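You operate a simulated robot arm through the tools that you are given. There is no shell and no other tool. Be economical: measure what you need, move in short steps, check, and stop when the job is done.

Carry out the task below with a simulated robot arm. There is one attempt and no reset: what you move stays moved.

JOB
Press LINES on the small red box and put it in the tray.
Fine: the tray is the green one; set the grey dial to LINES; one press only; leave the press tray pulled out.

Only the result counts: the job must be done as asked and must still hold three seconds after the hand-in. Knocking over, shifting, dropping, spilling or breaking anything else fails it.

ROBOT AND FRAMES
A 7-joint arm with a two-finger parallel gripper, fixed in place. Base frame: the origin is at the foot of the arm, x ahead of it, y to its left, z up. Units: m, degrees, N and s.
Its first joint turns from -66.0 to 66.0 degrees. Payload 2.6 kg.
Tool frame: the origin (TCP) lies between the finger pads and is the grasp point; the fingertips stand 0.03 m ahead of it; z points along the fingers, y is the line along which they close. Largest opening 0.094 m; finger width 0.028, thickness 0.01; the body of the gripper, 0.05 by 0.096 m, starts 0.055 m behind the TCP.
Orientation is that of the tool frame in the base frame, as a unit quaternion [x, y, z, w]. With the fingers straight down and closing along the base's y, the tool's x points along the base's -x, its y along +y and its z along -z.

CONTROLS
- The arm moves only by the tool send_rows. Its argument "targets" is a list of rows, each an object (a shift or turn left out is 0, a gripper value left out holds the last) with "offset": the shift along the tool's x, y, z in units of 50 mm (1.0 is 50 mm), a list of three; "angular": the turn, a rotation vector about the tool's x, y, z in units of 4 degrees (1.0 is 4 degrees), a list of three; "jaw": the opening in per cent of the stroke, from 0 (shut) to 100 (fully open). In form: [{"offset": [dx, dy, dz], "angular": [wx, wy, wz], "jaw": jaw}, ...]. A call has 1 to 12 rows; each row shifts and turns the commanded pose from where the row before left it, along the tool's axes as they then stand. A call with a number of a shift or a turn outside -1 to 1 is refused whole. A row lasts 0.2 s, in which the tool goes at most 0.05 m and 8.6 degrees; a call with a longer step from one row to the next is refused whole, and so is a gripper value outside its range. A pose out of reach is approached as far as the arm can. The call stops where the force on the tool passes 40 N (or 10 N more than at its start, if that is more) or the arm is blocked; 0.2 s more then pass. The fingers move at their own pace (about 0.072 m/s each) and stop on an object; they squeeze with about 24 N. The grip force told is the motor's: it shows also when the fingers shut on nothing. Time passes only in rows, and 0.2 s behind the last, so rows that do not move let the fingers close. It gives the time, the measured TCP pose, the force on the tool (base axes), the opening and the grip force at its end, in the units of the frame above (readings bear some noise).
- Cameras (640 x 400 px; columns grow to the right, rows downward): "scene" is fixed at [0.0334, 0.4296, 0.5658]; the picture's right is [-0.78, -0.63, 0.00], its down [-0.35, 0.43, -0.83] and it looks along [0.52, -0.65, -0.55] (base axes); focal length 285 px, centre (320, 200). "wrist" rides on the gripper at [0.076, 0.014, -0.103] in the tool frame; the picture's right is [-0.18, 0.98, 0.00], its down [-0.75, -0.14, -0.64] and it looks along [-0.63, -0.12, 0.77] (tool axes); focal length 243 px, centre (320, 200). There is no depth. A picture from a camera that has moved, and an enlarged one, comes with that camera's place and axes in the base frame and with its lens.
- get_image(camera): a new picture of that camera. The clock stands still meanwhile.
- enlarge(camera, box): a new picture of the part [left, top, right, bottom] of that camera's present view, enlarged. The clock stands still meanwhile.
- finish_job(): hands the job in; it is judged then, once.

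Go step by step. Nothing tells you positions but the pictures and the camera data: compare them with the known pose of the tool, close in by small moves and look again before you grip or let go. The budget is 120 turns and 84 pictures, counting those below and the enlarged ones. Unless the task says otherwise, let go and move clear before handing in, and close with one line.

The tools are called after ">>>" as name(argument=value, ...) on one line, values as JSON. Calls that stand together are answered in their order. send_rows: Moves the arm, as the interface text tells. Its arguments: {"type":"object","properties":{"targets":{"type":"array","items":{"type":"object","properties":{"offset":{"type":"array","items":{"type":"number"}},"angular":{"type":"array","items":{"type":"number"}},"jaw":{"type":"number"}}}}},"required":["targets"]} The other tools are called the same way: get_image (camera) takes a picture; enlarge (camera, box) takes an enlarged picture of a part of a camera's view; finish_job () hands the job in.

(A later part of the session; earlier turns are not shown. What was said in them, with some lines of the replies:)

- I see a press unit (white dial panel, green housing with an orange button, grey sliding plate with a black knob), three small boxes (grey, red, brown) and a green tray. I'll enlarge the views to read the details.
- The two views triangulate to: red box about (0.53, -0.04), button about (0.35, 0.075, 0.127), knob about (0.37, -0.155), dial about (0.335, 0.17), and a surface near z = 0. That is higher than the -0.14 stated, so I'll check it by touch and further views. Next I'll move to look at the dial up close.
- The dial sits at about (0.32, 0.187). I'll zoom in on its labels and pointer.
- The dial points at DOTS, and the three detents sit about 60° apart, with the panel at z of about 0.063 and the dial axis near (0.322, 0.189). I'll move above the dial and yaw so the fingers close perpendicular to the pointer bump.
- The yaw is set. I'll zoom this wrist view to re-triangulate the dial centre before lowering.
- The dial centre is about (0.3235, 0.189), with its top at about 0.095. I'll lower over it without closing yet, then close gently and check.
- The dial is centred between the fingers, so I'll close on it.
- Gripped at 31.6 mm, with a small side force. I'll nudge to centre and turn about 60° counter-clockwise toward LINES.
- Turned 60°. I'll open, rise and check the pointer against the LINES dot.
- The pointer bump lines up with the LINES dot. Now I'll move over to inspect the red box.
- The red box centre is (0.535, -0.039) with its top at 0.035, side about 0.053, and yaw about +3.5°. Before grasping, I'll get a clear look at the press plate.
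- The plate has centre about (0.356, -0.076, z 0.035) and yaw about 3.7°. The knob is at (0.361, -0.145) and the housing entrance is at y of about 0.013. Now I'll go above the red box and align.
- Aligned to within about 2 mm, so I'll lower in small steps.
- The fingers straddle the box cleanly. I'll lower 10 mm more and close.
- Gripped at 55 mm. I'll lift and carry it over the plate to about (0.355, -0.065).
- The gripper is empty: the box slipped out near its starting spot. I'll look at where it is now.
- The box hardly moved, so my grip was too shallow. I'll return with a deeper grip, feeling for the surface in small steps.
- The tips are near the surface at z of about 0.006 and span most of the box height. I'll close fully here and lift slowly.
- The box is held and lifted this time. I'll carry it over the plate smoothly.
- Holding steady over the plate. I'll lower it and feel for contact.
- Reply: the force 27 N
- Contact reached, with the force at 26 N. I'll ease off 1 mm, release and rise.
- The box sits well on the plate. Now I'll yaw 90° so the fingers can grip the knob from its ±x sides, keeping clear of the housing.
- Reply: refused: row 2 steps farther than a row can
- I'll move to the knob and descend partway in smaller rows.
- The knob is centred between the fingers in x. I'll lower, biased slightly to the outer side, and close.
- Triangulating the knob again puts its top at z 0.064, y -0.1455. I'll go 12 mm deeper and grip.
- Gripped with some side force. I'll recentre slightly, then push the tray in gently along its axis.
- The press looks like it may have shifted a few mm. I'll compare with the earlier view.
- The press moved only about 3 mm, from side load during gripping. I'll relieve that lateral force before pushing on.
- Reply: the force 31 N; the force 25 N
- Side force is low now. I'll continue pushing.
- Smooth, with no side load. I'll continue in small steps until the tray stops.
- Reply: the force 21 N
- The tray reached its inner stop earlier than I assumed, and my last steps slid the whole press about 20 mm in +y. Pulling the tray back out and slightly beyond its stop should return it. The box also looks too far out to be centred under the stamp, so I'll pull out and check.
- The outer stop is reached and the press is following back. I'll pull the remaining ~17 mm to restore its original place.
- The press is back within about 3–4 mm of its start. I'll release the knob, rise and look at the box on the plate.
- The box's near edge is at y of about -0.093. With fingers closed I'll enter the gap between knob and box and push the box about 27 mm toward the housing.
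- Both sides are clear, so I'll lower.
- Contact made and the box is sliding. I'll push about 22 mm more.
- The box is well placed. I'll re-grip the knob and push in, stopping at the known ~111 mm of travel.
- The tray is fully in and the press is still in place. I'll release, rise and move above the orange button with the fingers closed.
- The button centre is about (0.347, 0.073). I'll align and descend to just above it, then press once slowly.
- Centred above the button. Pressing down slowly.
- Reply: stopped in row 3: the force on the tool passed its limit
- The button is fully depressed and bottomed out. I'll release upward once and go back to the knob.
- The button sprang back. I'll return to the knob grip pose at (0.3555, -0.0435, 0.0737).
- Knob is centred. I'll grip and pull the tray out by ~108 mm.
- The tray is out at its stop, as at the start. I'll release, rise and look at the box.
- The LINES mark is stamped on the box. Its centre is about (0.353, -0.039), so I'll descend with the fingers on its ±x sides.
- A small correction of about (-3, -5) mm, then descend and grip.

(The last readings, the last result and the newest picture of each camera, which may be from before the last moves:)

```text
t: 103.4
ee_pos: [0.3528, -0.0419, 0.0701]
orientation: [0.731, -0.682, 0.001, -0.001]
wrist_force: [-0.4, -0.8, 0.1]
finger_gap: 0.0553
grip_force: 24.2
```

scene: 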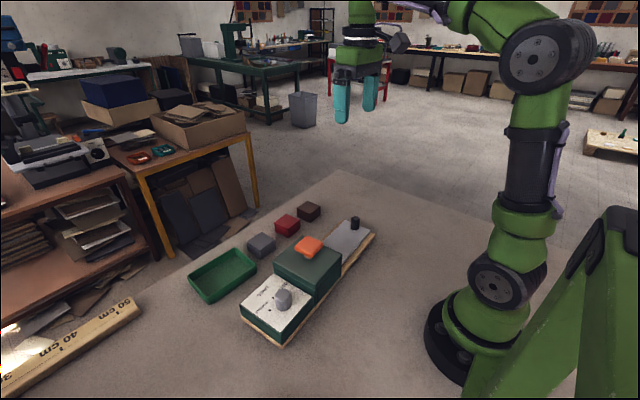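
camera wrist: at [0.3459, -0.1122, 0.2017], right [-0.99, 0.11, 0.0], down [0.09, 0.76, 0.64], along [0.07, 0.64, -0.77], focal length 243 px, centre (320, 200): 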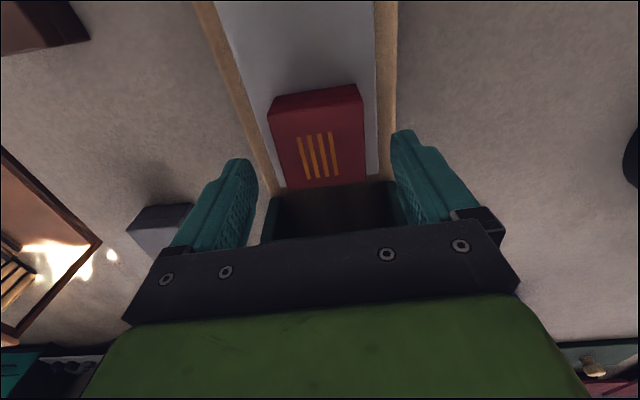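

The gap of 55 mm matches the earlier shallow grip that slipped. I'll reopen, go about 5 mm deeper and re-grip.

>>> send_rows(targets=[{"jaw": 85}, {}, {}, {"offset": [0, 0, 0.06]}, {}])

>>> send_rows(targets=[{"offset": [0, 0, 0.04]}, {}])

>>> send_rows(targets=[{"jaw": 60}, {"jaw": 0}, {}, {}])

```text
t: 104.6
ee_pos: [0.3518, -0.0422, 0.067]
orientation: [0.732, -0.681, 0.001, -0.001]
wrist_force: [1.2, 0.1, 0.0]
finger_gap: 0.0798
grip_force: 0.0
```

```text
t: 105.2
ee_pos: [0.3505, -0.0419, 0.0651]
orientation: [0.731, -0.682, 0.001, -0.001]
wrist_force: [0.0, -0.3, 0.3]
finger_gap: 0.0797
grip_force: 0.0
```

```text
t: 106.2
ee_pos: [0.3512, -0.0418, 0.0657]
orientation: [0.731, -0.682, 0.0, -0.001]
wrist_force: [0.1, 0.4, -0.3]
finger_gap: 0.0595
grip_force: 23.8
```

A firm grip at 59.5 mm. I'll lift slowly, then rotate back to the y-closing orientation at height.

>>> send_rows(targets=[{"offset": [0, 0, -0.1]}, {"offset": [0, 0, -0.2]}, {"offset": [0, 0, -0.4]}, {"offset": [0, 0, -0.5]}, {"offset": [0, 0, -0.5]}, {"offset": [0, 0, -0.4]}, {"offset": [0, 0, -0.2]}, {"angular": [0, 0, 0.5]}, {"angular": [0, 0, 1]}, {"angular": [0, 0, 1]}, {"angular": [0, 0, 1]}, {"angular": [0, 0, 1]}])

>>> send_rows(targets=[{"angular": [0, 0, 1]}, {"angular": [0, 0, 1]}, {"angular": [0, 0, 1]}, {"angular": [0, 0, 1]}, {"angular": [0, 0, 1]}, {"angular": [0, 0, 1]}, {"angular": [0, 0, 1]}, {"angular": [0, 0, 1]}, {"angular": [0, 0, 1]}, {"angular": [0, 0, 1]}, {"angular": [0, 0, 1]}, {"angular": [0, 0, 1]}])

>>> send_rows(targets=[{"angular": [0, 0, 1]}, {"angular": [0, 0, 1]}, {"angular": [0, 0, 1]}, {"angular": [0, 0, 1]}, {"angular": [0, 0, 1]}, {"angular": [0, 0, 1]}, {}])

>>> get_image(camera="scene")

```text
t: 108.8
ee_pos: [0.3516, -0.041, 0.179]
orientation: [-0.616, 0.788, -0.001, 0.001]
wrist_force: [-0.3, -0.6, -0.4]
finger_gap: 0.0599
grip_force: 24.0
```

```text
t: 111.4
ee_pos: [0.3518, -0.041, 0.1797]
orientation: [-0.242, 0.97, 0.0, 0.0]
wrist_force: [-0.6, -0.4, -0.4]
finger_gap: 0.0599
grip_force: 24.1
```

```text
t: 113.0
ee_pos: [0.3514, -0.0423, 0.1796]
orientation: [-0.035, 0.999, 0.0, 0.001]
wrist_force: [-0.8, 0.2, -0.8]
finger_gap: 0.0598
grip_force: 23.3
```

```text
8 pictures are left
```

scene: 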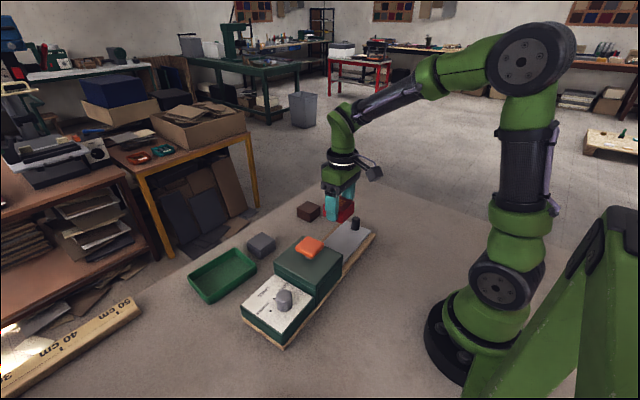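

Holding well. The green tray centre is about (0.531, 0.199), so I'll carry the box over it.

>>> send_rows(targets=[{"offset": [-0.25, 0.29, 0]}, {"offset": [-0.49, 0.57, 0]}, {"offset": [-0.49, 0.57, 0]}, {"offset": [-0.49, 0.57, 0]}, {"offset": [-0.49, 0.57, 0]}, {"offset": [-0.49, 0.57, 0]}, {"offset": [-0.49, 0.57, 0]}, {"offset": [-0.49, 0.57, 0]}, {"offset": [-0.24, 0.28, 0]}, {}])

>>> get_image(camera="wrist")

>>> enlarge(camera="scene", box=[170, 200, 290, 320])

```text
t: 115.2
ee_pos: [0.5315, 0.2004, 0.1787]
orientation: [-0.036, 0.999, 0.0, 0.0]
wrist_force: [0.6, 0.5, -0.5]
finger_gap: 0.0598
grip_force: 24.2
```

```text
7 pictures are left
camera wrist: at [0.4533, 0.2091, 0.2816], right [0.11, 0.99, 0.0], down [0.76, -0.09, 0.64], along [0.64, -0.07, -0.77], focal length 243 px, centre (320, 200)
```

wrist: 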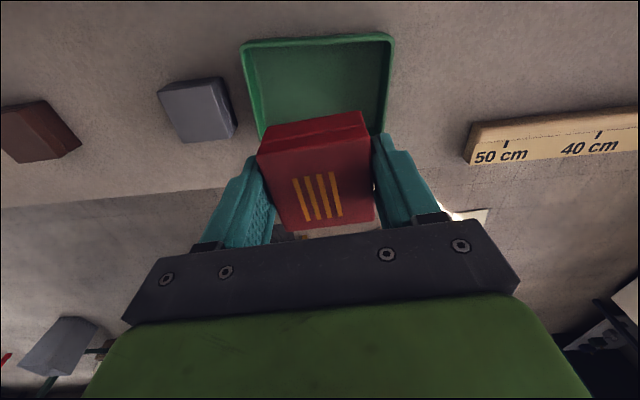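

```text
3.33 times, centred on (230, 260) of scene
camera zoom: at [0.0334, 0.4297, 0.5658], right [-0.78, -0.63, 0.0], down [-0.35, 0.43, -0.83], along [0.52, -0.65, -0.55], focal length 950 px, centre (620, 0)
```

zoom: 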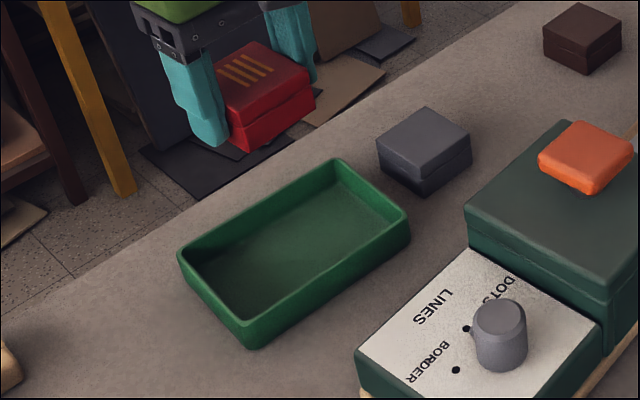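

The tray spans x 0.477–0.574 and y 0.132–0.265 with a yaw of about -3.5°. I'll recentre, align and lower inside it.

>>> send_rows(targets=[{"offset": [0.12, 0, 0], "angular": [0, 0, 0.9]}, {"angular": [0, 0, 0.9]}, {"offset": [0, 0, 0.4]}, {"offset": [0, 0, 0.6]}, {"offset": [0, 0, 0.5]}, {"offset": [0, 0, 0.4]}, {"offset": [0, 0, 0.3]}, {}])

>>> enlarge(camera="scene", box=[170, 200, 290, 320])

>>> get_image(camera="wrist")

```text
t: 117.0
ee_pos: [0.5246, 0.1988, 0.0688]
orientation: [0.028, 1.0, -0.001, 0.001]
wrist_force: [-0.8, -0.3, -0.6]
finger_gap: 0.0595
grip_force: 24.3
```

```text
3.33 times, centred on (230, 260) of scene
camera zoom: at [0.0334, 0.4296, 0.5658], right [-0.78, -0.63, 0.0], down [-0.35, 0.43, -0.83], along [0.52, -0.65, -0.55], focal length 950 px, centre (620, 0)
```

zoom: 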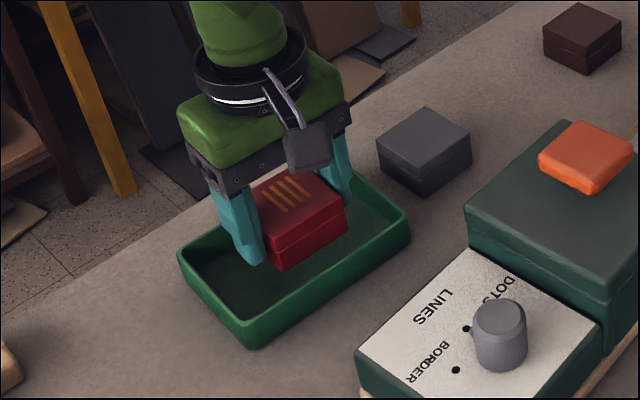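

```text
4 pictures are left
camera wrist: at [0.4476, 0.2181, 0.1719], right [0.24, 0.97, 0.0], down [0.74, -0.18, 0.64], along [0.62, -0.15, -0.77], focal length 243 px, centre (320, 200)
```

wrist: 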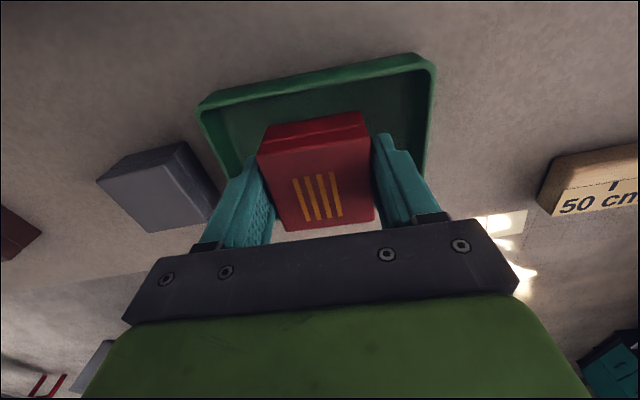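

The box is well inside the rim. I'll lower it gently to the tray floor.

>>> send_rows(targets=[{"offset": [0, 0, 0.2]}, {"offset": [0, 0, 0.15]}, {"offset": [0, 0, 0.06]}, {}])

>>> send_rows(targets=[{"offset": [0, 0, 0.05]}, {}])

>>> send_rows(targets=[{"offset": [0, 0, 0.04]}, {}])

```text
t: 118.0
ee_pos: [0.5251, 0.1998, 0.0484]
orientation: [0.028, 1.0, 0.0, 0.001]
wrist_force: [0.4, 0.0, -1.5]
finger_gap: 0.0596
grip_force: 24.3
```

```text
t: 118.6
ee_pos: [0.5247, 0.1989, 0.0461]
orientation: [0.028, 1.0, 0.0, 0.0]
wrist_force: [-0.1, 0.3, -1.0]
finger_gap: 0.0599
grip_force: 24.3
```

```text
t: 119.2
ee_pos: [0.5243, 0.1982, 0.045]
orientation: [0.028, 1.0, 0.0, 0.001]
wrist_force: [-0.8, 0.3, -1.0]
finger_gap: 0.06
grip_force: 23.9
```

>>> send_rows(targets=[{"offset": [0, 0, 0.04]}, {}])

>>> send_rows(targets=[{"offset": [0, 0, 0.03]}, {}])

```text
t: 119.8
ee_pos: [0.5228, 0.2001, 0.0448]
orientation: [0.028, 1.0, -0.001, 0.001]
wrist_force: [0.1, -0.2, -0.2]
finger_gap: 0.0596
grip_force: 24.5
```

```text
t: 120.4
ee_pos: [0.5244, 0.1998, 0.0416]
orientation: [0.028, 1.0, -0.001, 0.001]
wrist_force: [0.2, -0.1, 0.5]
finger_gap: 0.0598
grip_force: 24.5
```

>>> send_rows(targets=[{"offset": [0, 0, 0.03]}, {}])

>>> enlarge(camera="scene", box=[170, 220, 270, 310])

```text
t: 121.0
ee_pos: [0.525, 0.1998, 0.0408]
orientation: [0.029, 1.0, 0.0, 0.0]
wrist_force: [0.0, -0.1, -0.7]
finger_gap: 0.0597
grip_force: 23.8
```

```text
4.44 times, centred on (220, 265) of scene
camera zoom: at [0.0334, 0.4296, 0.5658], right [-0.78, -0.63, 0.0], down [-0.35, 0.43, -0.83], along [0.52, -0.65, -0.55], focal length 1267 px, centre (764, -89)
```

zoom: 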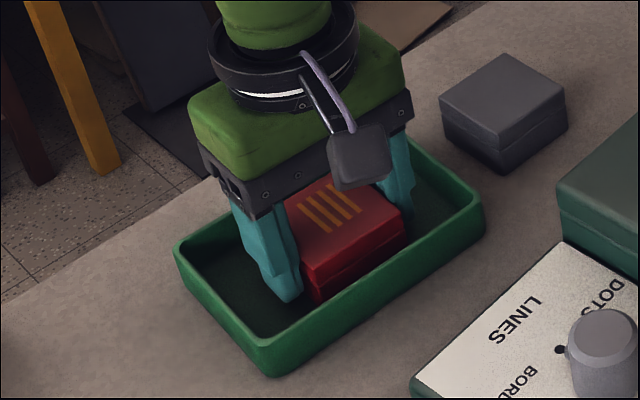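

>>> send_rows(targets=[{"offset": [0, 0, 0.04]}, {}])

>>> send_rows(targets=[{"offset": [0, 0, 0.03]}, {}])

```text
t: 121.6
ee_pos: [0.5245, 0.2014, 0.0399]
orientation: [0.028, 1.0, 0.001, 0.002]
wrist_force: [-3.9, -0.7, 13.8]
finger_gap: 0.0599
grip_force: 24.7
```

```text
t: 122.2
ee_pos: [0.5262, 0.2011, 0.0388]
orientation: [0.027, 1.0, 0.001, 0.004]
wrist_force: [-4.8, -1.0, 27.0]
finger_gap: 0.0597
grip_force: 24.2
```

Touchdown on the tray floor. I'll ease up slightly, open a little and rise straight up.

>>> send_rows(targets=[{"offset": [0, 0, -0.03]}, {"jaw": 77}, {}, {}, {"offset": [0, 0, -0.3]}, {"offset": [0, 0, -0.7]}, {"offset": [0, 0, -1]}, {"offset": [0, 0, -1]}, {"offset": [0.5, 0, -0.5]}, {}])

>>> enlarge(camera="scene", box=[170, 190, 390, 350])

```text
t: 124.4
ee_pos: [0.4993, 0.2002, 0.2134]
orientation: [0.028, 1.0, 0.0, 0.001]
wrist_force: [-0.3, -0.3, 0.2]
finger_gap: 0.0723
grip_force: 0.0
```

```text
2.50 times, centred on (280, 270) of scene
camera zoom: at [0.0334, 0.4296, 0.5658], right [-0.78, -0.63, 0.0], down [-0.35, 0.43, -0.83], along [0.52, -0.65, -0.55], focal length 713 px, centre (420, 25)
```

zoom: 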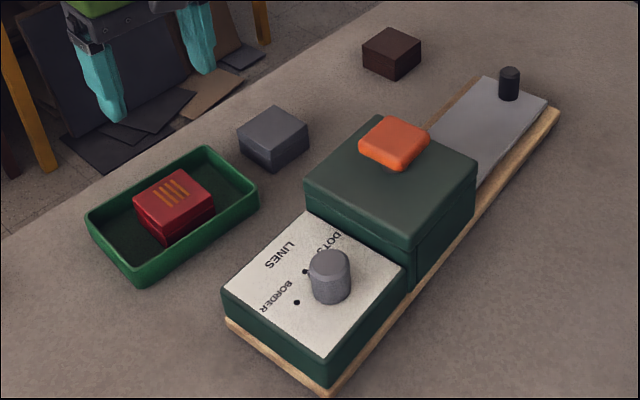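

The red box, stamped with LINES, lies in the green tray. The press tray is pulled out, the dial is on LINES and the gripper is clear. Handing in.

>>> finish_job()

```text
The job is handed in.
```

The red box was pressed once with LINES and is in the green tray; the dial is on LINES and the press tray is pulled out. While working I slid the press about 20 mm and pulled it back to within about 3–4 mm of where it started.
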